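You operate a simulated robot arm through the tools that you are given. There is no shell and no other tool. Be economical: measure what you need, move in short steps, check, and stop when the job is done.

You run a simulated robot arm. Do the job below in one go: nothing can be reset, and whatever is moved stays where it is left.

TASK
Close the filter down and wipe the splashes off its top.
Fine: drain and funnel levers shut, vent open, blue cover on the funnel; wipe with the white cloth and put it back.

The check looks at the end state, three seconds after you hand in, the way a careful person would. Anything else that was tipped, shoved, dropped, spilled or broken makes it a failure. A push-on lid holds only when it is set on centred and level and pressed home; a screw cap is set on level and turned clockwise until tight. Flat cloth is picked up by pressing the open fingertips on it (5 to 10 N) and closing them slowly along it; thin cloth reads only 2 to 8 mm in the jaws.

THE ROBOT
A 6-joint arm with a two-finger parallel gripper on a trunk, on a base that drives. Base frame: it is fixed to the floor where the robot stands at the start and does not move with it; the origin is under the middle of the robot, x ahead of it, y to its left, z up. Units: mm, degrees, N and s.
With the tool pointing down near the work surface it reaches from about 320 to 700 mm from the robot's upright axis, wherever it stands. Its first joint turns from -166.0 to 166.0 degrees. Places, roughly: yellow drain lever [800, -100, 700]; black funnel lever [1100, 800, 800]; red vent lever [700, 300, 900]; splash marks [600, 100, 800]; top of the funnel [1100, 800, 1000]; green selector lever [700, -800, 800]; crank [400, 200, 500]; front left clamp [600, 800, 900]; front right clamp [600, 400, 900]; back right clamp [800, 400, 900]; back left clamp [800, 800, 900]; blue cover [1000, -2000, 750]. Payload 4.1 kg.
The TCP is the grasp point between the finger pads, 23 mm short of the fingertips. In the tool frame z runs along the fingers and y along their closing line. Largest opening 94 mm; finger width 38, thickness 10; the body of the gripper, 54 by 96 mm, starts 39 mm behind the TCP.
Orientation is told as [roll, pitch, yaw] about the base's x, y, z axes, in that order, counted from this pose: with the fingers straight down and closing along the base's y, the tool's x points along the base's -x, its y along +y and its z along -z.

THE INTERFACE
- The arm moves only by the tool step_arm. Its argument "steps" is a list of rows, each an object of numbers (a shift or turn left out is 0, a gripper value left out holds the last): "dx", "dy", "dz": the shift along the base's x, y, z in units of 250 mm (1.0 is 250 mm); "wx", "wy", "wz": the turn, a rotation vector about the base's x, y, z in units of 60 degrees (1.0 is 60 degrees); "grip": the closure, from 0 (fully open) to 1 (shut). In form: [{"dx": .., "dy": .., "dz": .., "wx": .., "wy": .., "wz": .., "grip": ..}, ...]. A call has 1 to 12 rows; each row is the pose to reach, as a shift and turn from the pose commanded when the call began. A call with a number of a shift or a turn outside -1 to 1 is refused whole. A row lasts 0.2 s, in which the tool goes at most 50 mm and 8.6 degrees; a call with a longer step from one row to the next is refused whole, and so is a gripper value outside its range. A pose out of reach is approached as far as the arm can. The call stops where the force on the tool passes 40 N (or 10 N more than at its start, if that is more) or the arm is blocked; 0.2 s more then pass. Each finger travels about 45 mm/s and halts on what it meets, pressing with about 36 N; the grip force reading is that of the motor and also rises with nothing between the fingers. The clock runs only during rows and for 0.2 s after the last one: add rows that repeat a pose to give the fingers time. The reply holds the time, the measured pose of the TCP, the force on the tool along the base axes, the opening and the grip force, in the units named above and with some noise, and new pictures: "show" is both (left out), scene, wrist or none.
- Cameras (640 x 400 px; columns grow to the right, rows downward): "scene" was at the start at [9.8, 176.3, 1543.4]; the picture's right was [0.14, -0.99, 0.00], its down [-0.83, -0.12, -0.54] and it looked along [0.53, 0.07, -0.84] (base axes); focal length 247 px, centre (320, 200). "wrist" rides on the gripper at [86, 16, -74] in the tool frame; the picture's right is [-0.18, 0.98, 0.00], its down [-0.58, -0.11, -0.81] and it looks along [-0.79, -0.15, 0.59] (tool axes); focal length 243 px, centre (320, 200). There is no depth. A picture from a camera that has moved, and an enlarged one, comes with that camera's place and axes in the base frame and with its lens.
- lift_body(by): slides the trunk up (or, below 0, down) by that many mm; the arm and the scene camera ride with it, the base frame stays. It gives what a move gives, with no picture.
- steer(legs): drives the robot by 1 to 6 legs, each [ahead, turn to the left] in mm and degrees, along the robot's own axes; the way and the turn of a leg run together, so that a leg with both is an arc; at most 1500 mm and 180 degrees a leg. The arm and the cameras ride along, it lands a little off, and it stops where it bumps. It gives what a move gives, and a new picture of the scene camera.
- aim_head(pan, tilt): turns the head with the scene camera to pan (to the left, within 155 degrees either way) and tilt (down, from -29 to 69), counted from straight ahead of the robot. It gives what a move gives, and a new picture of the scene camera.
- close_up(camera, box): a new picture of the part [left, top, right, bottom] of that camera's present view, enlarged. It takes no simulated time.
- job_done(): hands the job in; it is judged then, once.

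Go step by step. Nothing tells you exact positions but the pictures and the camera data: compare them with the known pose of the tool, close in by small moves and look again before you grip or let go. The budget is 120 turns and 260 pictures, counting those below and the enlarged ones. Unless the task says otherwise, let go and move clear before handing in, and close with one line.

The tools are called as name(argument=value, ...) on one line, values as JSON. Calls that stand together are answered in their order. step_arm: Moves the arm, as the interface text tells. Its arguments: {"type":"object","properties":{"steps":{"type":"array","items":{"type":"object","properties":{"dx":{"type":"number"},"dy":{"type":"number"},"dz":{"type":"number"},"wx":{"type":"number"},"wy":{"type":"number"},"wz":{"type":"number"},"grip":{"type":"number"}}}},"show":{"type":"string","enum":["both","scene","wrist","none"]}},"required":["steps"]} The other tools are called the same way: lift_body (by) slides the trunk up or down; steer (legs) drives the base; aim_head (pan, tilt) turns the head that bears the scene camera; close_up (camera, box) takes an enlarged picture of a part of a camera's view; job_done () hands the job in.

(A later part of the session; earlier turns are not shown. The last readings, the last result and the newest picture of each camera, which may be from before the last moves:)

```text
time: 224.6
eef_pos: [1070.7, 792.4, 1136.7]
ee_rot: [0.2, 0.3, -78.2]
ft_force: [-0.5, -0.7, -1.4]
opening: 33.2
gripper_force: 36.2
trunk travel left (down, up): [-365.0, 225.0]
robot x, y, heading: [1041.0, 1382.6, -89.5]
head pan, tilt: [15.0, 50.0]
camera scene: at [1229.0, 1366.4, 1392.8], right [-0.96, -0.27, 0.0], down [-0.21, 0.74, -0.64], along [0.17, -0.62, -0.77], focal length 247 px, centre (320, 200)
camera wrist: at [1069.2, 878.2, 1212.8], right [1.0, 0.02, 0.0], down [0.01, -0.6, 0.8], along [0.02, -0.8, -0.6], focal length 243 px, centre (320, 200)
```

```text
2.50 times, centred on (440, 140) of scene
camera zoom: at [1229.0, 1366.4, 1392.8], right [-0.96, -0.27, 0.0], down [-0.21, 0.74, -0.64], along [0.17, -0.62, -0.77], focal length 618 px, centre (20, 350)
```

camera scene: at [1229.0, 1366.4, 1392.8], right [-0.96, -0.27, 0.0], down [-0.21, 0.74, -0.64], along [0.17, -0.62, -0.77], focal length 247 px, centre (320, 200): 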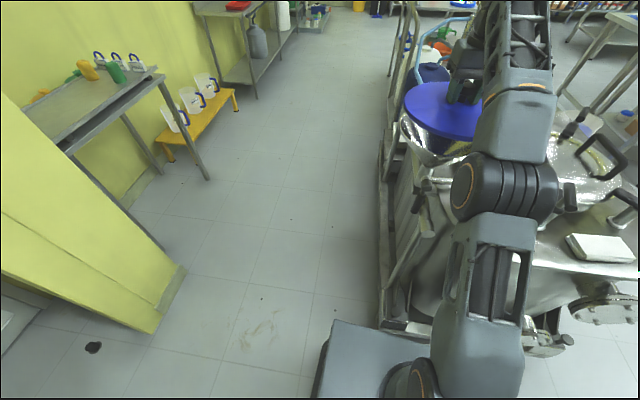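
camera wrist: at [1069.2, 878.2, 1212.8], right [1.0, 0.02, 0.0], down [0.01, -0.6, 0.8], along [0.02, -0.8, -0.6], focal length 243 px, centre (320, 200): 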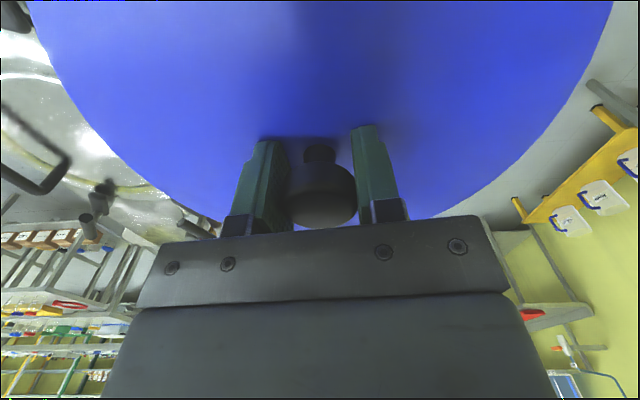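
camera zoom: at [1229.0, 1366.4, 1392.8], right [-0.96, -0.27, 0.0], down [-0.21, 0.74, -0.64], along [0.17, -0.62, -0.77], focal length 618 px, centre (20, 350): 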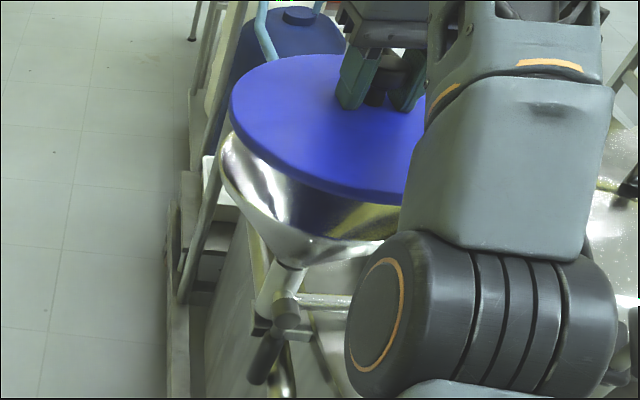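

Gap and alignment look close. I'll shift about +5 mm in x and -7 mm in y, and lower to about 10 mm above the rim for a comparison.

step_arm(steps=[{"dx": 0.02, "dy": -0.028, "dz": -0.04}, {"dx": 0.02, "dy": -0.028, "dz": -0.09}, {"dx": 0.02, "dy": -0.028, "dz": -0.1}], show="none")

close_up(camera="scene", box=[390, 70, 490, 170])

aim_head(pan=-40, tilt=45)

```text
time: 225.4
eef_pos: [1076.0, 782.9, 1115.1]
ee_rot: [0.3, 0.3, -78.2]
ft_force: [-0.2, -0.1, -0.9]
opening: 33.0
gripper_force: 35.9
trunk travel left (down, up): [-365.0, 225.0]
robot x, y, heading: [1041.5, 1378.8, -89.3]
head pan, tilt: [15.0, 50.0]
```

```text
4.00 times, centred on (440, 120) of scene
camera zoom: at [1228.8, 1366.6, 1392.9], right [-0.96, -0.27, 0.0], down [-0.21, 0.74, -0.64], along [0.17, -0.62, -0.77], focal length 988 px, centre (-160, 520)
```

zoom: 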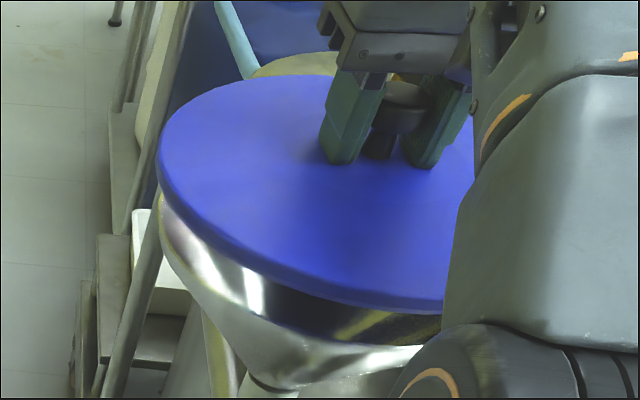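

```text
time: 226.6
eef_pos: [1074.8, 781.9, 1115.1]
ee_rot: [0.1, 0.4, -78.2]
ft_force: [0.3, -0.1, -1.9]
opening: 32.9
gripper_force: 36.2
trunk travel left (down, up): [-365.0, 225.0]
robot x, y, heading: [1043.5, 1379.4, -89.5]
head pan, tilt: [-40.0, 45.0]
camera scene: at [1156.5, 1377.8, 1399.8], right [-0.77, 0.63, 0.0], down [0.45, 0.55, -0.71], along [-0.45, -0.55, -0.71], focal length 247 px, centre (320, 200)
```

scene: 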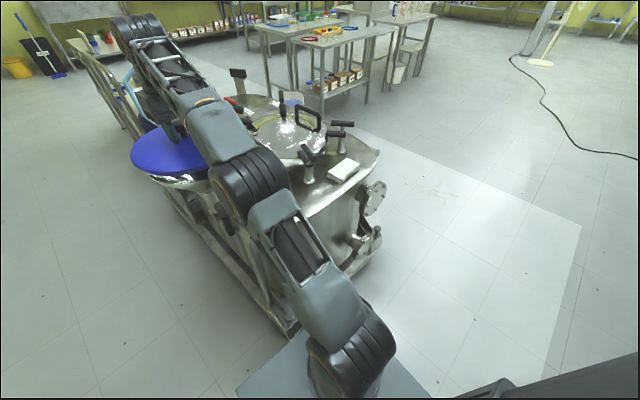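

The cover and funnel edges agree to within a few mm. I'll lower slowly and feel for contact.

step_arm(steps=[{"dz": -0.02}, {"dz": -0.04}, {"dz": -0.052}, {"dz": -0.06}], show="none")

aim_head(pan=15, tilt=40)

close_up(camera="scene", box=[390, 100, 490, 200])

```text
time: 227.6
eef_pos: [1075.9, 782.1, 1099.5]
ee_rot: [0.2, 0.3, -78.2]
ft_force: [-0.2, -0.6, -1.5]
opening: 33.1
gripper_force: 35.4
trunk travel left (down, up): [-365.0, 225.0]
robot x, y, heading: [1041.5, 1377.8, -89.4]
head pan, tilt: [-40.0, 45.0]
```

```text
time: 228.9
eef_pos: [1075.3, 783.5, 1099.6]
ee_rot: [0.2, 0.2, -78.2]
ft_force: [0.9, -0.5, -1.8]
opening: 33.0
gripper_force: 35.8
trunk travel left (down, up): [-365.0, 225.0]
robot x, y, heading: [1041.9, 1375.1, -89.5]
head pan, tilt: [15.0, 40.0]
camera scene: at [1230.9, 1358.7, 1407.0], right [-0.96, -0.27, 0.0], down [-0.17, 0.62, -0.77], along [0.21, -0.74, -0.64], focal length 247 px, centre (320, 200)
```

scene: 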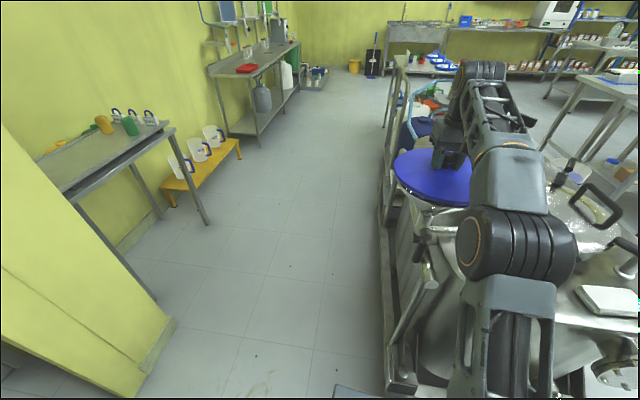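

```text
4.00 times, centred on (440, 150) of scene
camera zoom: at [1230.9, 1358.7, 1407.0], right [-0.96, -0.27, 0.0], down [-0.17, 0.62, -0.77], along [0.21, -0.74, -0.64], focal length 988 px, centre (-160, 400)
```

zoom: 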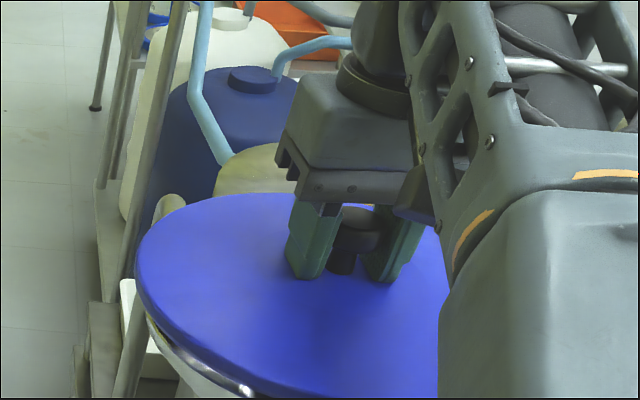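

close_up(camera="scene", box=[385, 140, 475, 230])

step_arm(steps=[{"dz": -0.012}, {"dz": -0.024}, {"dz": -0.032}, {"dz": -0.04}], show="none")

close_up(camera="scene", box=[385, 140, 475, 230])

```text
4.44 times, centred on (430, 185) of scene
camera zoom: at [1230.9, 1358.7, 1407.0], right [-0.96, -0.27, 0.0], down [-0.17, 0.62, -0.77], along [0.21, -0.74, -0.64], focal length 1098 px, centre (-169, 267)
```

zoom: 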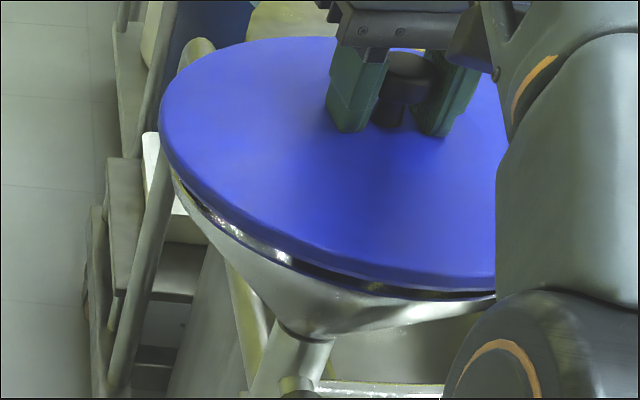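

```text
time: 229.9
eef_pos: [1075.7, 781.9, 1089.2]
ee_rot: [0.2, 0.3, -78.1]
ft_force: [0.4, -0.2, -2.2]
opening: 32.9
gripper_force: 36.1
trunk travel left (down, up): [-365.0, 225.0]
robot x, y, heading: [1042.4, 1381.3, -89.5]
head pan, tilt: [15.0, 40.0]
```

```text
4.44 times, centred on (430, 185) of scene
camera zoom: at [1231.0, 1358.7, 1407.0], right [-0.96, -0.27, 0.0], down [-0.17, 0.62, -0.77], along [0.21, -0.74, -0.64], focal length 1098 px, centre (-169, 267)
```

zoom: 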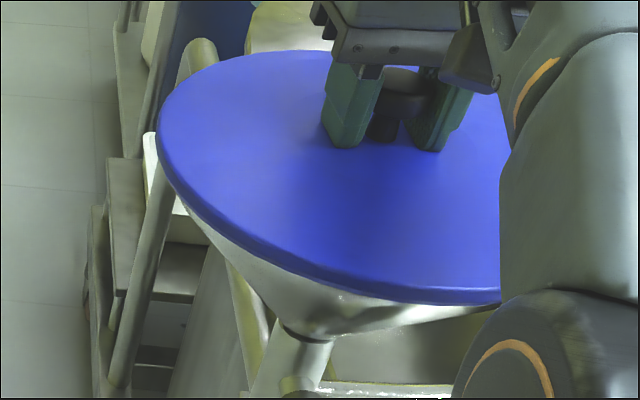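

The skirt is about level with the rim with no contact force so far. I'll continue down in small steps.

step_arm(steps=[{"dz": -0.008}, {"dz": -0.016}, {"dz": -0.024}], show="none")

close_up(camera="scene", box=[385, 140, 475, 230])

```text
time: 230.7
eef_pos: [1075.2, 781.3, 1084.7]
ee_rot: [0.1, 0.3, -78.2]
ft_force: [0.1, -0.2, -0.9]
opening: 32.7
gripper_force: 36.0
trunk travel left (down, up): [-365.0, 225.0]
robot x, y, heading: [1041.9, 1381.6, -89.3]
head pan, tilt: [15.0, 40.0]
```

```text
4.44 times, centred on (430, 185) of scene
camera zoom: at [1231.0, 1358.8, 1407.0], right [-0.96, -0.27, 0.0], down [-0.17, 0.62, -0.77], along [0.21, -0.74, -0.64], focal length 1098 px, centre (-169, 267)
```

zoom: 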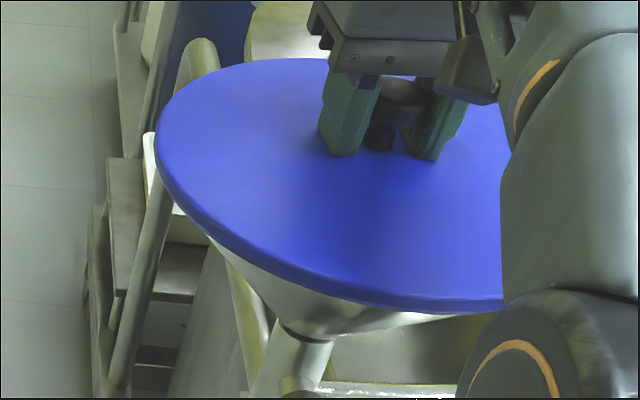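

step_arm(steps=[{"dz": -0.008}, {"dz": -0.016}, {"dz": -0.024}, {"dz": -0.032}, {"dz": -0.04}], show="none")

close_up(camera="scene", box=[385, 140, 475, 230])

```text
time: 231.8
eef_pos: [1075.1, 783.5, 1080.6]
ee_rot: [0.1, -0.3, -78.2]
ft_force: [0.4, 0.2, 9.8]
opening: 33.1
gripper_force: 36.1
trunk travel left (down, up): [-365.0, 225.0]
robot x, y, heading: [1040.3, 1381.6, -89.5]
head pan, tilt: [15.0, 40.0]
stopped in row 5: the force on the tool passed its limit (the readings are from after the stop); the commanded pose is now the measured one
```

```text
4.44 times, centred on (430, 185) of scene
camera zoom: at [1231.0, 1359.7, 1406.6], right [-0.96, -0.27, 0.0], down [-0.17, 0.62, -0.77], along [0.21, -0.74, -0.64], focal length 1098 px, centre (-169, 267)
```

zoom: 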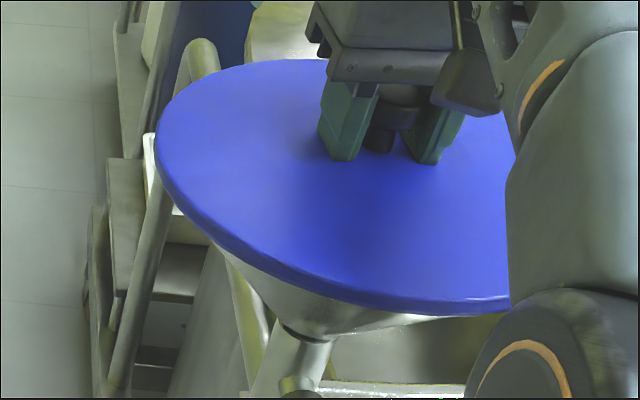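

Firm contact at z≈1080.6, with the cover level. I'll press once more to be sure it's home.

step_arm(steps=[{"dz": -0.008}, {"dz": -0.016}, {"dz": -0.024}, {"dz": -0.032}], show="wrist")

close_up(camera="scene", box=[385, 140, 475, 230])

```text
time: 232.5
eef_pos: [1074.7, 782.9, 1079.0]
ee_rot: [0.0, -0.8, -78.2]
ft_force: [-0.1, -0.1, 12.3]
opening: 32.8
gripper_force: 36.0
trunk travel left (down, up): [-365.0, 225.0]
robot x, y, heading: [1040.7, 1379.8, -89.3]
head pan, tilt: [15.0, 40.0]
stopped in row 3: the force on the tool passed its limit (the readings are from after the stop); the commanded pose is now the measured one
camera wrist: at [1073.8, 871.0, 1153.3], right [1.0, 0.02, 0.0], down [0.01, -0.58, 0.81], along [0.02, -0.81, -0.58], focal length 243 px, centre (320, 200)
```

wrist: 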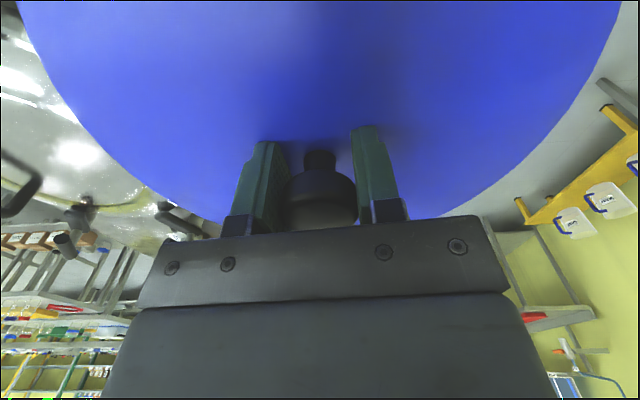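

```text
4.44 times, centred on (430, 185) of scene
camera zoom: at [1231.0, 1359.6, 1406.7], right [-0.96, -0.27, 0.0], down [-0.17, 0.62, -0.77], along [0.21, -0.74, -0.64], focal length 1098 px, centre (-169, 267)
```

zoom: 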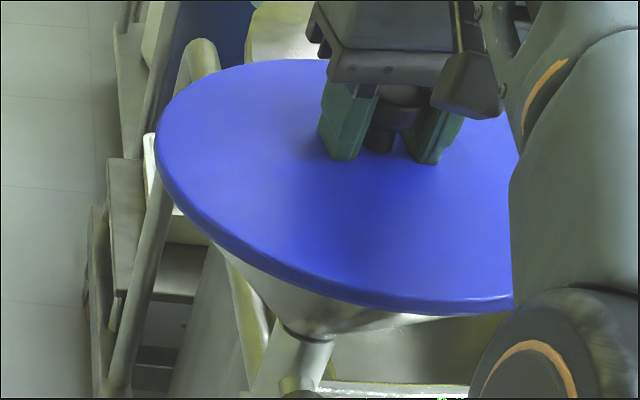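

The cover did not move further, so it's seated. I'll release and rise to check that it's level.

step_arm(steps=[{"grip": 0.5}, {"grip": 0.3}, {"grip": 0.1}, {"grip": 0}, {"grip": 0}, {"grip": 0}, {"dz": 0.06}, {"dz": 0.16}, {"dz": 0.3}, {"dz": 0.45}], show="none")

step_arm(steps=[{"dx": -0.16, "dy": 0.1}, {"dx": -0.32, "dy": 0.2}, {"dx": -0.48, "dy": 0.3}, {"dx": -0.64, "dy": 0.4}, {"dx": -0.8, "dy": 0.5}, {"dx": -0.95, "dy": 0.6}])

close_up(camera="scene", box=[370, 110, 530, 270])

close_up(camera="wrist", box=[320, 0, 640, 200])

```text
time: 234.7
eef_pos: [1074.6, 812.7, 1164.1]
ee_rot: [0.0, -0.8, -78.3]
ft_force: [-0.2, 0.4, 0.1]
opening: 94.0
gripper_force: 0.1
out of reach, approached as far as the arm can: row 9, 10
trunk travel left (down, up): [-365.0, 225.0]
robot x, y, heading: [1040.9, 1375.7, -89.3]
head pan, tilt: [15.0, 40.0]
```

```text
time: 236.1
eef_pos: [835.9, 961.2, 1163.3]
ee_rot: [0.0, -0.6, -78.1]
ft_force: [0.3, 0.6, 0.0]
opening: 94.2
gripper_force: 0.1
trunk travel left (down, up): [-365.0, 225.0]
robot x, y, heading: [1041.2, 1380.9, -89.2]
head pan, tilt: [15.0, 40.0]
camera scene: at [1230.8, 1358.7, 1407.0], right [-0.96, -0.27, 0.0], down [-0.17, 0.62, -0.77], along [0.21, -0.74, -0.64], focal length 247 px, centre (320, 200)
camera wrist: at [834.2, 1049.1, 1237.0], right [1.0, 0.02, 0.0], down [0.01, -0.58, 0.81], along [0.02, -0.81, -0.58], focal length 243 px, centre (320, 200)
```

scene: 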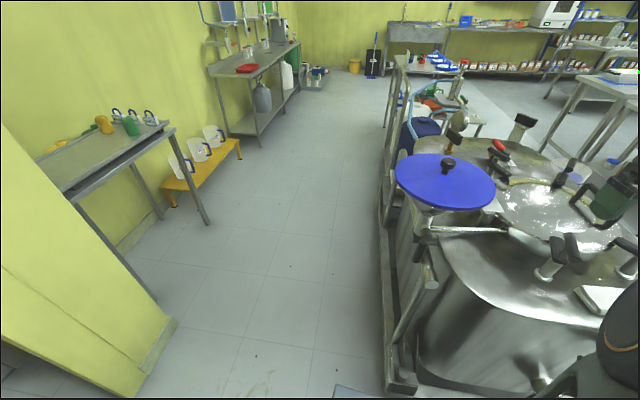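
wrist: 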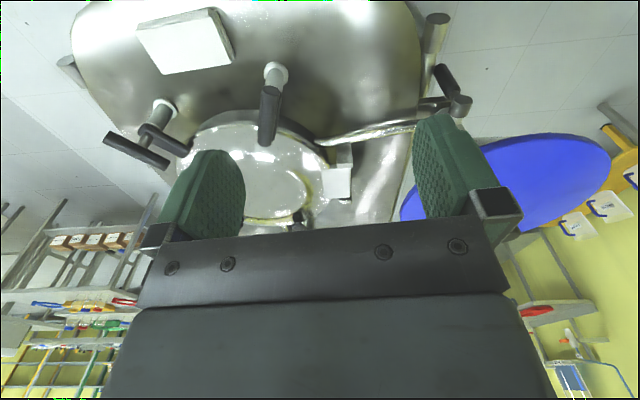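

```text
2.50 times, centred on (450, 190) of scene
camera zoom: at [1230.8, 1358.7, 1407.0], right [-0.96, -0.27, 0.0], down [-0.17, 0.62, -0.77], along [0.21, -0.74, -0.64], focal length 618 px, centre (-5, 225)
```

zoom: 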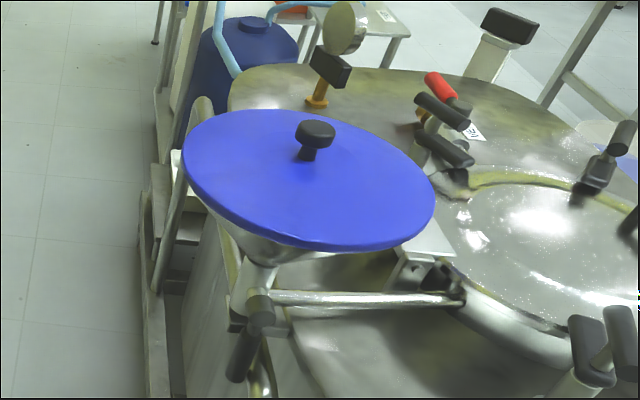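

```text
2.00 times, centred on (480, 100) of wrist
camera zoom: at [834.2, 1049.1, 1237.0], right [1.0, 0.02, 0.0], down [0.01, -0.58, 0.81], along [0.02, -0.81, -0.58], focal length 485 px, centre (0, 400)
```

zoom: 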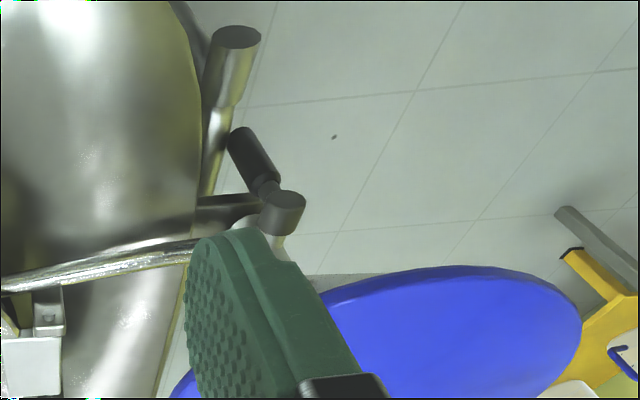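

The cover sits level on the funnel. The funnel valve stem is at about [1072,821,883] and its black handle hangs straight down, so it's open. It closes by swinging toward +x, so I'll tilt the closed fingers toward -y to get behind it.

step_arm(steps=[{"wz": -0.1, "grip": 1}, {"wz": -0.2}, {"wz": -0.2, "dx": 0.1, "dy": 0.05}, {"wz": -0.2, "dx": 0.25, "dy": 0.1}, {"wz": -0.2, "dx": 0.4, "dy": 0.15}], show="none")

step_arm(steps=[{"wx": -0.14, "dx": 0.08}, {"wx": -0.28, "dx": 0.16, "dz": -0.05}, {"wx": -0.42, "dx": 0.24, "dz": -0.15}, {"wx": -0.56, "dx": 0.32, "dz": -0.25}, {"wx": -0.667, "dx": 0.4, "dz": -0.38}, {"wx": -0.667, "dx": 0.41, "dz": -0.5}])

```text
time: 237.3
eef_pos: [937.0, 999.4, 1163.7]
ee_rot: [0.1, -0.7, -90.1]
ft_force: [0.1, -0.6, 0.0]
opening: 0.1
gripper_force: 13.7
trunk travel left (down, up): [-365.0, 225.0]
robot x, y, heading: [1038.7, 1380.8, -89.4]
head pan, tilt: [15.0, 40.0]
```

```text
time: 238.7
eef_pos: [1039.2, 999.4, 1037.9]
ee_rot: [0.4, -40.6, -90.3]
ft_force: [0.0, -0.1, 0.2]
opening: 0.0
gripper_force: 36.1
trunk travel left (down, up): [-365.0, 225.0]
robot x, y, heading: [1039.4, 1376.6, -89.3]
head pan, tilt: [15.0, 40.0]
camera scene: at [1230.9, 1358.8, 1406.7], right [-0.96, -0.27, 0.0], down [-0.17, 0.62, -0.77], along [0.21, -0.74, -0.64], focal length 247 px, centre (320, 200)
camera wrist: at [1055.8, 1111.7, 1038.0], right [0.98, -0.14, 0.12], down [-0.11, 0.08, 0.99], along [-0.15, -0.99, 0.07], focal length 243 px, centre (320, 200)
```

scene: 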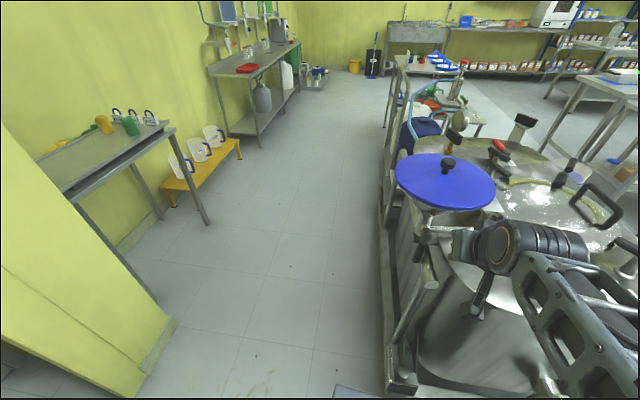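
wrist: 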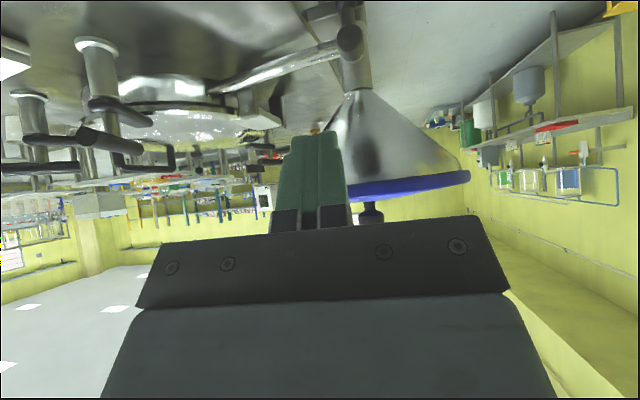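

This gives a level side view of the funnel. I'll zoom in to check the cover seating and the lever.

close_up(camera="wrist", box=[300, 0, 500, 240])

close_up(camera="scene", box=[380, 140, 520, 320])

```text
1.67 times, centred on (400, 120) of wrist
camera zoom: at [1055.8, 1111.7, 1038.0], right [0.98, -0.14, 0.12], down [-0.11, 0.08, 0.99], along [-0.15, -0.99, 0.07], focal length 404 px, centre (187, 333)
```

zoom: 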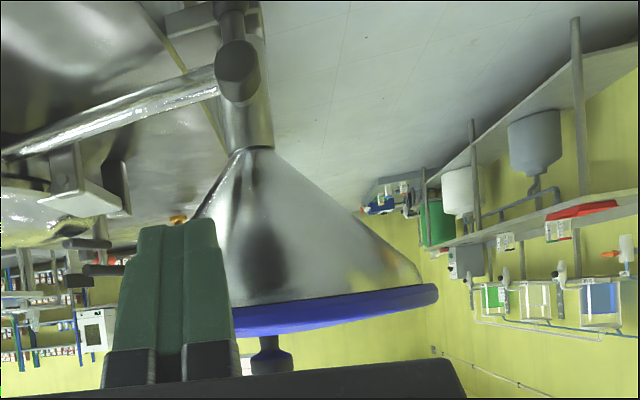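

```text
2.22 times, centred on (450, 230) of scene
camera zoom: at [1230.9, 1358.8, 1406.7], right [-0.96, -0.27, 0.0], down [-0.17, 0.62, -0.77], along [0.21, -0.74, -0.64], focal length 549 px, centre (31, 133)
```

zoom: 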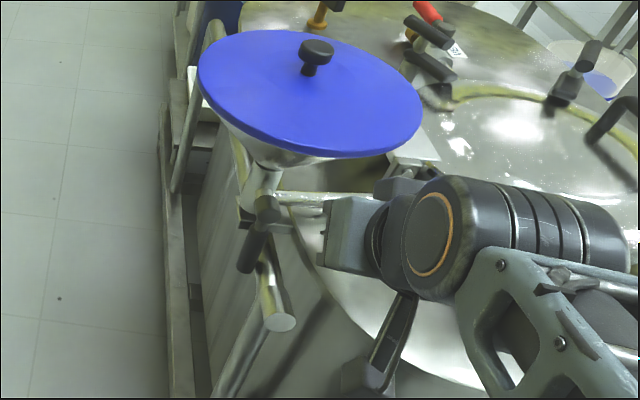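

The cover looks seated and parallel to the rim. I'll advance the closed fingers toward the -x side of the hanging handle.

step_arm(steps=[{"dy": -0.12, "dz": -0.13}, {"dy": -0.24, "dz": -0.26}, {"dy": -0.36, "dz": -0.39}, {"dy": -0.44, "dz": -0.48}, {"dy": -0.54, "dz": -0.6}])

close_up(camera="wrist", box=[240, 40, 440, 240])

close_up(camera="scene", box=[390, 170, 490, 290])

```text
time: 239.9
eef_pos: [1038.4, 865.1, 889.3]
ee_rot: [0.2, -40.8, -90.2]
ft_force: [-0.2, -0.3, 1.4]
opening: 0.0
gripper_force: 35.4
trunk travel left (down, up): [-365.0, 225.0]
robot x, y, heading: [1041.0, 1381.1, -89.3]
head pan, tilt: [15.0, 40.0]
camera scene: at [1230.9, 1359.0, 1407.1], right [-0.96, -0.27, 0.0], down [-0.17, 0.62, -0.77], along [0.21, -0.74, -0.64], focal length 247 px, centre (320, 200)
camera wrist: at [1055.3, 977.9, 888.9], right [0.98, -0.14, 0.12], down [-0.11, 0.09, 0.99], along [-0.15, -0.99, 0.07], focal length 243 px, centre (320, 200)
```

scene: 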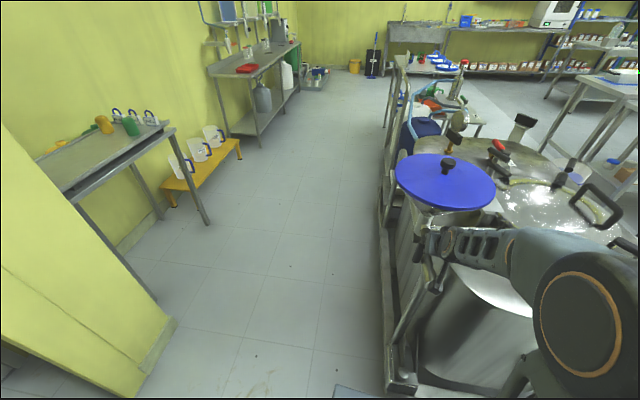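
wrist: 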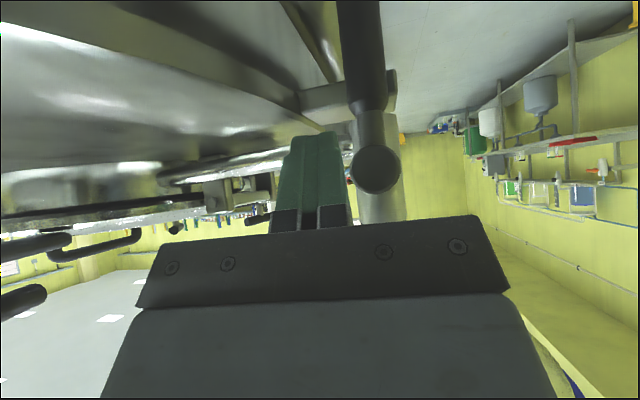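

```text
2.00 times, centred on (340, 140) of wrist
camera zoom: at [1055.3, 977.9, 888.9], right [0.98, -0.14, 0.12], down [-0.11, 0.09, 0.99], along [-0.15, -0.99, 0.07], focal length 485 px, centre (280, 320)
```

zoom: 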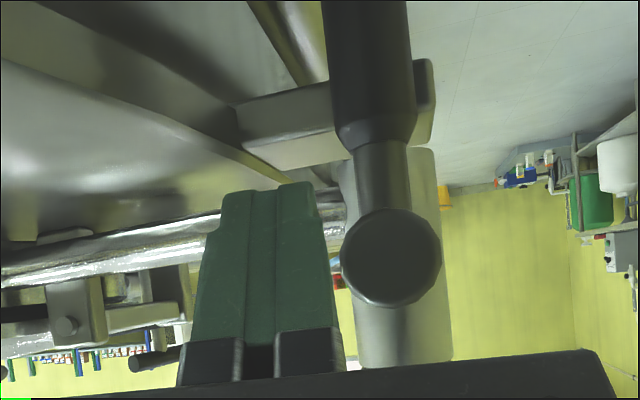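

```text
3.33 times, centred on (440, 230) of scene
camera zoom: at [1230.9, 1359.0, 1407.1], right [-0.96, -0.27, 0.0], down [-0.17, 0.62, -0.77], along [0.21, -0.74, -0.64], focal length 824 px, centre (-80, 100)
```

zoom: 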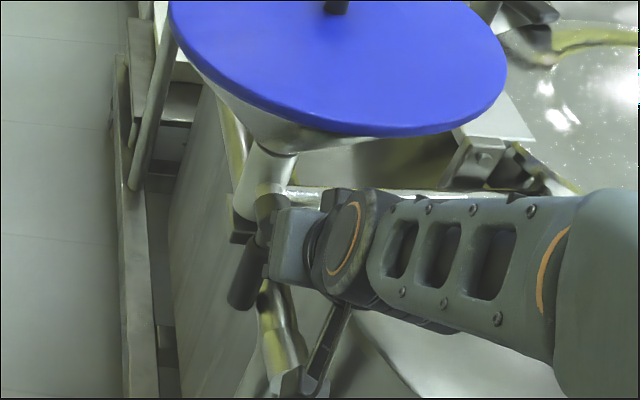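

The fingers are lined up just left of the handle. I'll advance the last ~40 mm into position.

step_arm(steps=[{"dy": -0.05, "dz": -0.06}, {"dy": -0.1, "dz": -0.12}, {"dy": -0.152, "dz": -0.177}, {"dy": -0.152, "dz": -0.177}], show="wrist")

close_up(camera="scene", box=[390, 170, 490, 290])

```text
time: 240.9
eef_pos: [1039.0, 830.5, 847.3]
ee_rot: [0.1, -40.9, -90.2]
ft_force: [-2.2, 30.0, 20.7]
opening: 0.0
gripper_force: 35.6
trunk travel left (down, up): [-365.0, 225.0]
robot x, y, heading: [1038.6, 1380.0, -89.6]
head pan, tilt: [15.0, 40.0]
camera wrist: at [1055.9, 943.1, 847.4], right [0.98, -0.14, 0.12], down [-0.11, 0.09, 0.99], along [-0.15, -0.99, 0.07], focal length 243 px, centre (320, 200)
```

wrist: 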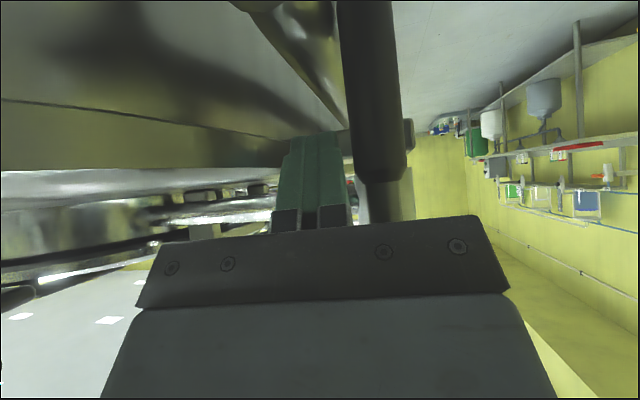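

```text
3.33 times, centred on (440, 230) of scene
camera zoom: at [1230.5, 1364.3, 1407.5], right [-0.96, -0.27, 0.0], down [-0.17, 0.62, -0.77], along [0.21, -0.74, -0.64], focal length 824 px, centre (-80, 100)
```

zoom: 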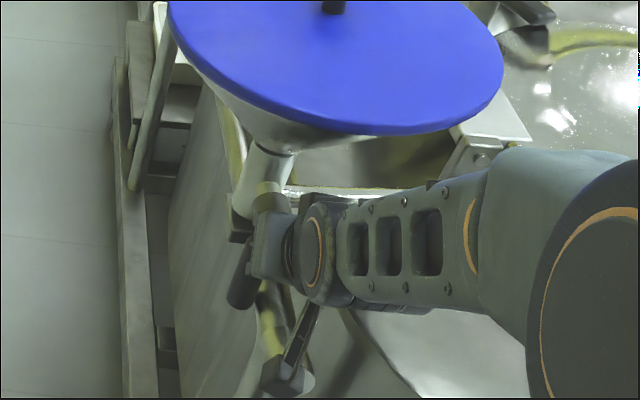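

The tips touched the funnel bracket. I'll back off a few mm first and clear the force.

step_arm(steps=[{"dy": 0.026, "dz": 0.024}, {"dy": 0.026, "dz": 0.024}], show="none")

step_arm(steps=[{"dx": 0.03}, {"dx": 0.064, "dz": -0.048}, {"dx": 0.105, "dz": -0.065}, {"dx": 0.148, "dz": -0.08}, {"dx": 0.195, "dz": -0.087}])

close_up(camera="scene", box=[390, 170, 490, 290])

```text
time: 241.5
eef_pos: [1038.8, 832.1, 851.6]
ee_rot: [0.2, -40.6, -90.3]
ft_force: [0.9, 0.4, -1.1]
opening: 0.1
gripper_force: 36.1
trunk travel left (down, up): [-365.0, 225.0]
robot x, y, heading: [1042.1, 1375.5, -89.5]
head pan, tilt: [15.0, 40.0]
```

```text
time: 242.3
eef_pos: [1060.8, 835.2, 837.1]
ee_rot: [0.5, -41.3, -91.2]
ft_force: [-9.6, 16.2, 11.3]
opening: 0.0
gripper_force: 35.9
out of reach, approached as far as the arm can: row 1
trunk travel left (down, up): [-365.0, 225.0]
robot x, y, heading: [1043.3, 1380.1, -90.1]
head pan, tilt: [15.0, 40.0]
stopped in row 4: the force on the tool passed its limit (the readings are from after the stop); the commanded pose is now the measured one
camera scene: at [1229.4, 1360.9, 1407.4], right [-0.96, -0.26, 0.0], down [-0.17, 0.62, -0.77], along [0.2, -0.74, -0.64], focal length 247 px, centre (320, 200)
camera wrist: at [1079.5, 947.3, 836.7], right [0.98, -0.15, 0.13], down [-0.11, 0.1, 0.99], along [-0.16, -0.98, 0.08], focal length 243 px, centre (320, 200)
```

scene: 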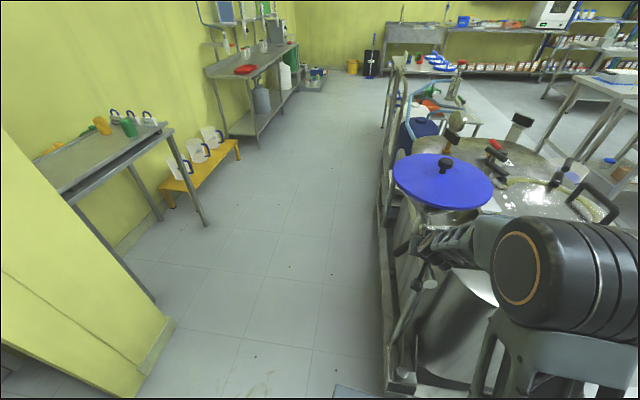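
wrist: 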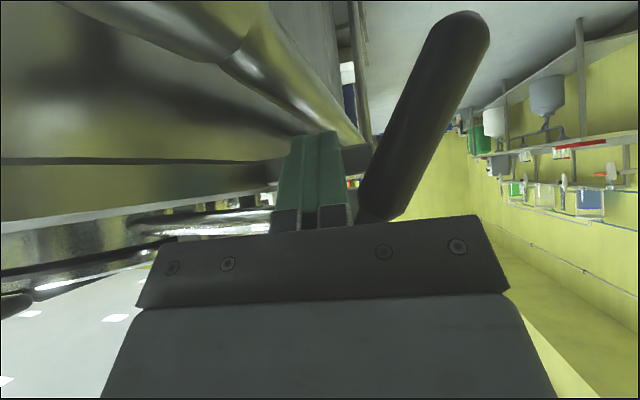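

```text
3.33 times, centred on (440, 230) of scene
camera zoom: at [1229.4, 1360.9, 1407.4], right [-0.96, -0.26, 0.0], down [-0.17, 0.62, -0.77], along [0.2, -0.74, -0.64], focal length 824 px, centre (-80, 100)
```

zoom: 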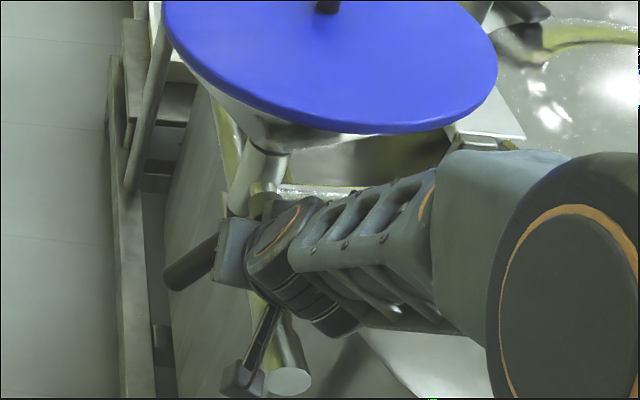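

The handle has swung about 30°, but the tips touch the bracket again. I'll retreat, back the base up a little for reach, and come back under the handle's free end.

step_arm(steps=[{"dy": 0.1, "dz": 0.08}, {"dy": 0.22, "dz": 0.2}, {"dy": 0.34, "dz": 0.32}], show="none")

steer(legs=[[-130, 0]])

close_up(camera="wrist", box=[260, 0, 500, 230])

close_up(camera="scene", box=[370, 110, 490, 250])

```text
time: 243.2
eef_pos: [1058.9, 915.8, 916.8]
ee_rot: [-9.8, -41.1, -77.8]
ft_force: [2.2, 1.0, -1.7]
opening: 0.0
gripper_force: 35.9
trunk travel left (down, up): [-365.0, 225.0]
robot x, y, heading: [1040.0, 1381.0, -89.4]
head pan, tilt: [15.0, 40.0]
```

```text
time: 244.4
eef_pos: [1061.9, 1048.7, 914.5]
ee_rot: [0.3, -41.2, -90.9]
ft_force: [-0.6, -0.4, -0.9]
opening: 0.0
gripper_force: 36.3
trunk travel left (down, up): [-365.0, 225.0]
robot x, y, heading: [1039.5, 1508.7, -89.5]
head pan, tilt: [15.0, 40.0]
camera scene: at [1229.9, 1488.9, 1407.0], right [-0.96, -0.27, 0.0], down [-0.17, 0.62, -0.77], along [0.2, -0.74, -0.64], focal length 247 px, centre (320, 200)
```

scene: 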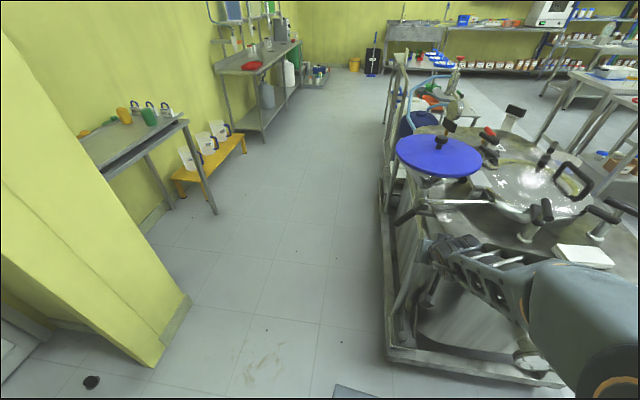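

```text
1.74 times, centred on (380, 115) of wrist
camera zoom: at [1080.4, 1161.3, 914.9], right [0.98, -0.15, 0.12], down [-0.11, 0.09, 0.99], along [-0.16, -0.98, 0.07], focal length 422 px, centre (216, 348)
```

zoom: 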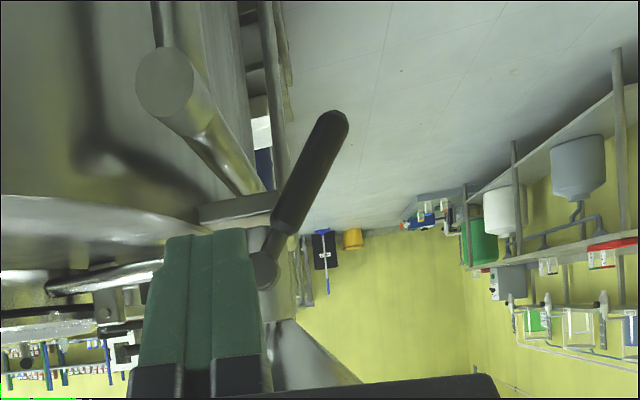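

```text
2.86 times, centred on (430, 180) of scene
camera zoom: at [1229.9, 1488.9, 1407.0], right [-0.96, -0.27, 0.0], down [-0.17, 0.62, -0.77], along [0.2, -0.74, -0.64], focal length 706 px, centre (6, 257)
```

zoom: 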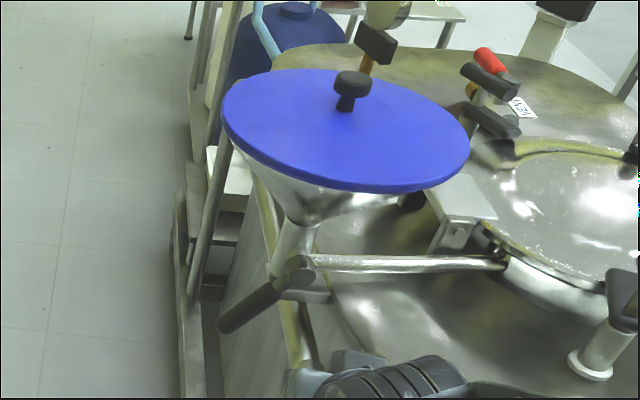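

The handle is at about 32° toward +x with its free end near [1136,821,778]. I'll come in just below and left of its free end, clear of the bracket.

step_arm(steps=[{"dx": 0.05, "dy": -0.15, "dz": -0.05}, {"dx": 0.1, "dy": -0.3, "dz": -0.1}, {"dx": 0.136, "dy": -0.45, "dz": -0.16}, {"dx": 0.136, "dy": -0.584, "dz": -0.21}, {"dx": 0.136, "dy": -0.7, "dz": -0.348}, {"dx": 0.136, "dy": -0.76, "dz": -0.42}])

close_up(camera="wrist", box=[240, 0, 500, 230])

close_up(camera="scene", box=[370, 130, 490, 270])

```text
time: 245.8
eef_pos: [1096.7, 857.8, 808.8]
ee_rot: [0.2, -41.0, -90.9]
ft_force: [0.7, 0.2, 0.0]
opening: 0.2
gripper_force: 36.1
trunk travel left (down, up): [-365.0, 225.0]
robot x, y, heading: [1040.7, 1510.1, -89.4]
head pan, tilt: [15.0, 40.0]
camera scene: at [1230.1, 1488.4, 1407.0], right [-0.96, -0.27, 0.0], down [-0.17, 0.62, -0.77], along [0.2, -0.74, -0.64], focal length 247 px, centre (320, 200)
camera wrist: at [1114.9, 970.5, 808.8], right [0.98, -0.15, 0.12], down [-0.11, 0.09, 0.99], along [-0.16, -0.98, 0.07], focal length 243 px, centre (320, 200)
```

scene: 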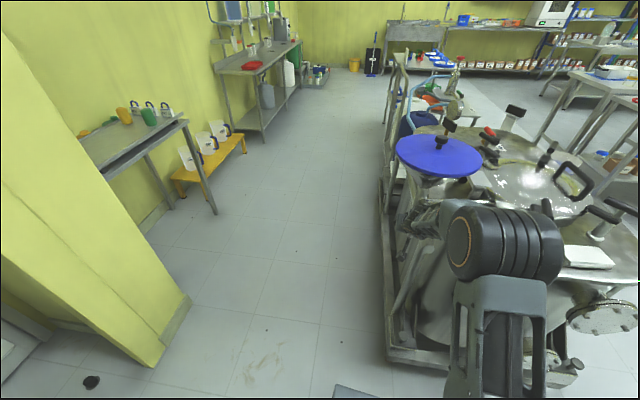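
wrist: 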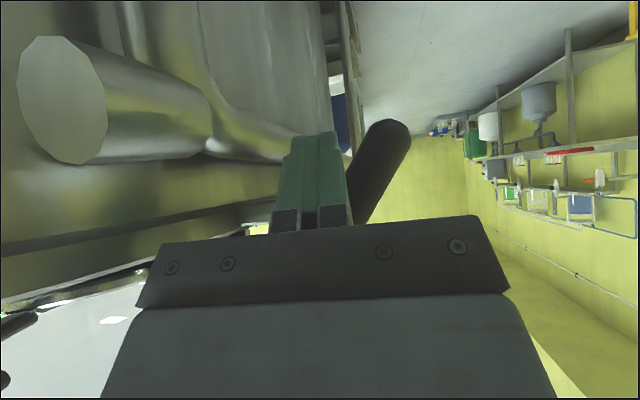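

```text
1.74 times, centred on (370, 115) of wrist
camera zoom: at [1114.9, 970.5, 808.8], right [0.98, -0.15, 0.12], down [-0.11, 0.09, 0.99], along [-0.16, -0.98, 0.07], focal length 422 px, centre (233, 348)
```

zoom: 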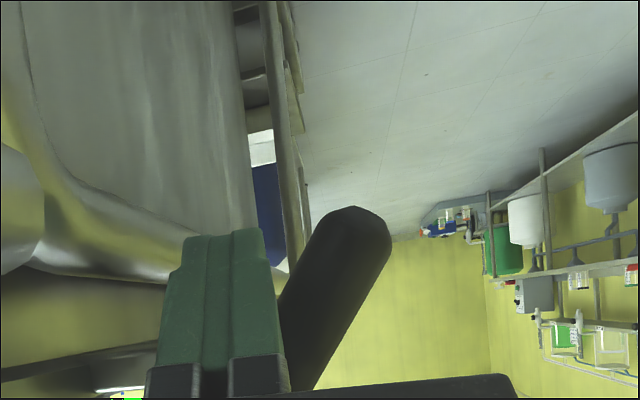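

```text
2.86 times, centred on (430, 200) of scene
camera zoom: at [1230.1, 1488.4, 1407.0], right [-0.96, -0.27, 0.0], down [-0.17, 0.62, -0.77], along [0.2, -0.74, -0.64], focal length 706 px, centre (6, 200)
```

zoom: 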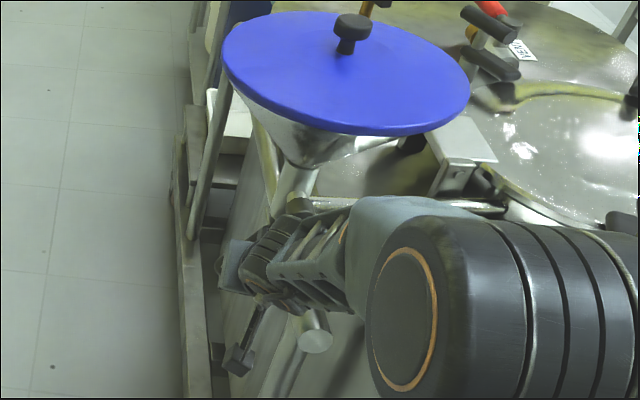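

There's a clear gap between the fingers and the handle. I'll advance to depth and sweep the free end out and up.

step_arm(steps=[{"dy": -0.052, "dz": -0.062}, {"dy": -0.104, "dz": -0.124}, {"dy": -0.104, "dz": -0.124}], show="none")

step_arm(steps=[{"dx": 0.03}, {"dx": 0.076, "dz": 0.04}, {"dx": 0.12, "dz": 0.06}, {"dx": 0.158, "dz": 0.08}, {"dx": 0.2, "dz": 0.11}, {"dx": 0.236, "dz": 0.144}, {"dx": 0.262, "dz": 0.17}, {"dx": 0.28, "dz": 0.196}])

close_up(camera="scene", box=[370, 130, 490, 270])

```text
time: 246.2
eef_pos: [1090.4, 856.3, 802.7]
ee_rot: [-0.1, -40.9, -91.3]
ft_force: [-10.0, 24.7, 9.2]
opening: 0.0
gripper_force: 35.8
trunk travel left (down, up): [-365.0, 225.0]
robot x, y, heading: [1038.8, 1508.7, -89.7]
head pan, tilt: [15.0, 40.0]
stopped in row 1: the force on the tool passed its limit (the readings are from after the stop); the commanded pose is now the measured one
```

```text
time: 246.6
eef_pos: [1095.2, 856.5, 803.2]
ee_rot: [-0.1, -40.9, -91.3]
ft_force: [-8.0, 21.2, 10.0]
opening: 0.1
gripper_force: 35.6
trunk travel left (down, up): [-365.0, 225.0]
robot x, y, heading: [1036.4, 1510.0, -89.7]
head pan, tilt: [15.0, 40.0]
stopped in row 1: the force on the tool passed its limit (the readings are from after the stop); the commanded pose is now the measured one
camera scene: at [1228.8, 1492.2, 1407.2], right [-0.97, -0.26, 0.0], down [-0.17, 0.62, -0.77], along [0.2, -0.74, -0.64], focal length 247 px, centre (320, 200)
camera wrist: at [1115.0, 969.1, 802.9], right [0.98, -0.16, 0.12], down [-0.1, 0.09, 0.99], along [-0.17, -0.98, 0.07], focal length 243 px, centre (320, 200)
```

scene: 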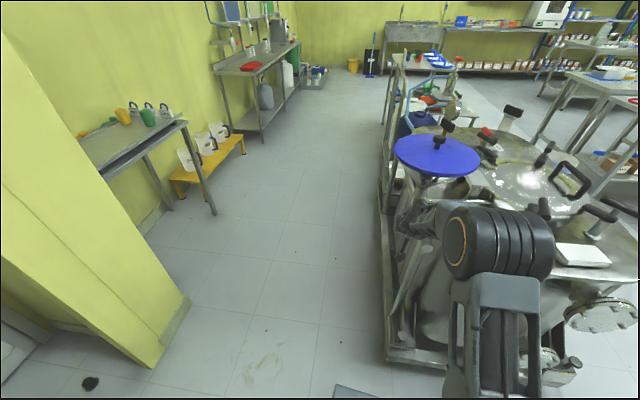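
wrist: 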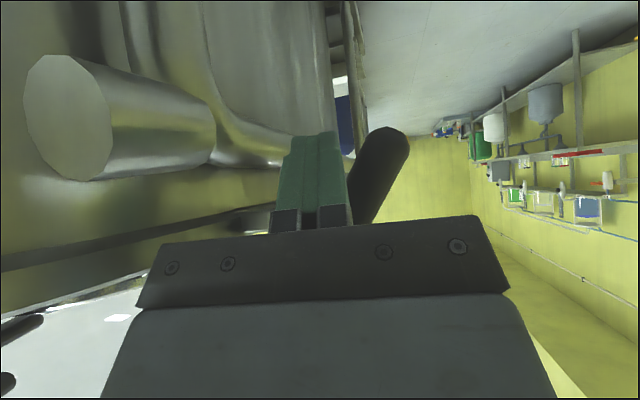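

```text
2.86 times, centred on (430, 200) of scene
camera zoom: at [1228.8, 1492.2, 1407.2], right [-0.97, -0.26, 0.0], down [-0.17, 0.62, -0.77], along [0.2, -0.74, -0.64], focal length 706 px, centre (6, 200)
```

zoom: 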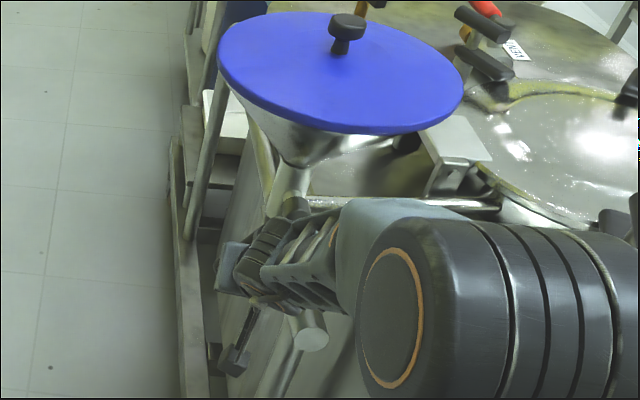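

The tip corner is jammed against the handle's lower end, which is still a usable contact. I'll ease back a few mm, then sweep out and up from here.

step_arm(steps=[{"dy": 0.014, "dx": -0.01}, {"dy": 0.014, "dx": -0.01}], show="none")

step_arm(steps=[{"dx": 0.03, "dz": 0.008}, {"dx": 0.06, "dz": 0.02}, {"dx": 0.09, "dz": 0.036}, {"dx": 0.12, "dz": 0.06}, {"dx": 0.15, "dz": 0.09}, {"dx": 0.175, "dz": 0.13}, {"dx": 0.195, "dz": 0.17}])

```text
time: 247.2
eef_pos: [1095.7, 856.2, 800.8]
ee_rot: [-0.1, -40.8, -91.1]
ft_force: [-0.4, -0.2, 0.1]
opening: 0.0
gripper_force: 35.7
trunk travel left (down, up): [-365.0, 225.0]
robot x, y, heading: [1040.4, 1509.5, -89.7]
head pan, tilt: [15.0, 40.0]
```

```text
time: 248.6
eef_pos: [1134.9, 862.7, 831.9]
ee_rot: [-0.4, -40.3, -91.5]
ft_force: [-6.9, 15.8, 0.7]
opening: 0.1
gripper_force: 36.0
trunk travel left (down, up): [-365.0, 225.0]
robot x, y, heading: [1041.6, 1510.6, -90.0]
head pan, tilt: [15.0, 40.0]
stopped in row 7: the force on the tool passed its limit (the readings are from after the stop); the commanded pose is now the measured one
camera scene: at [1228.9, 1490.8, 1407.1], right [-0.97, -0.26, 0.0], down [-0.17, 0.62, -0.77], along [0.2, -0.74, -0.64], focal length 247 px, centre (320, 200)
camera wrist: at [1154.3, 974.0, 831.1], right [0.98, -0.17, 0.11], down [-0.1, 0.08, 0.99], along [-0.18, -0.98, 0.06], focal length 243 px, centre (320, 200)
```

scene: 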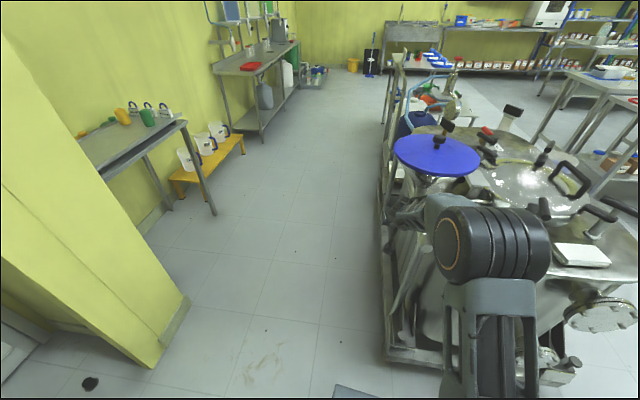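
wrist: 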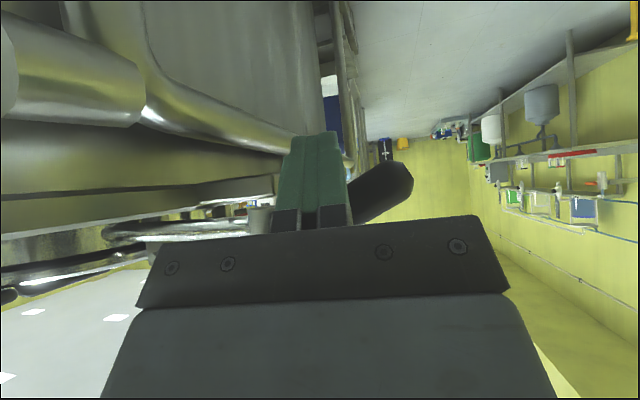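

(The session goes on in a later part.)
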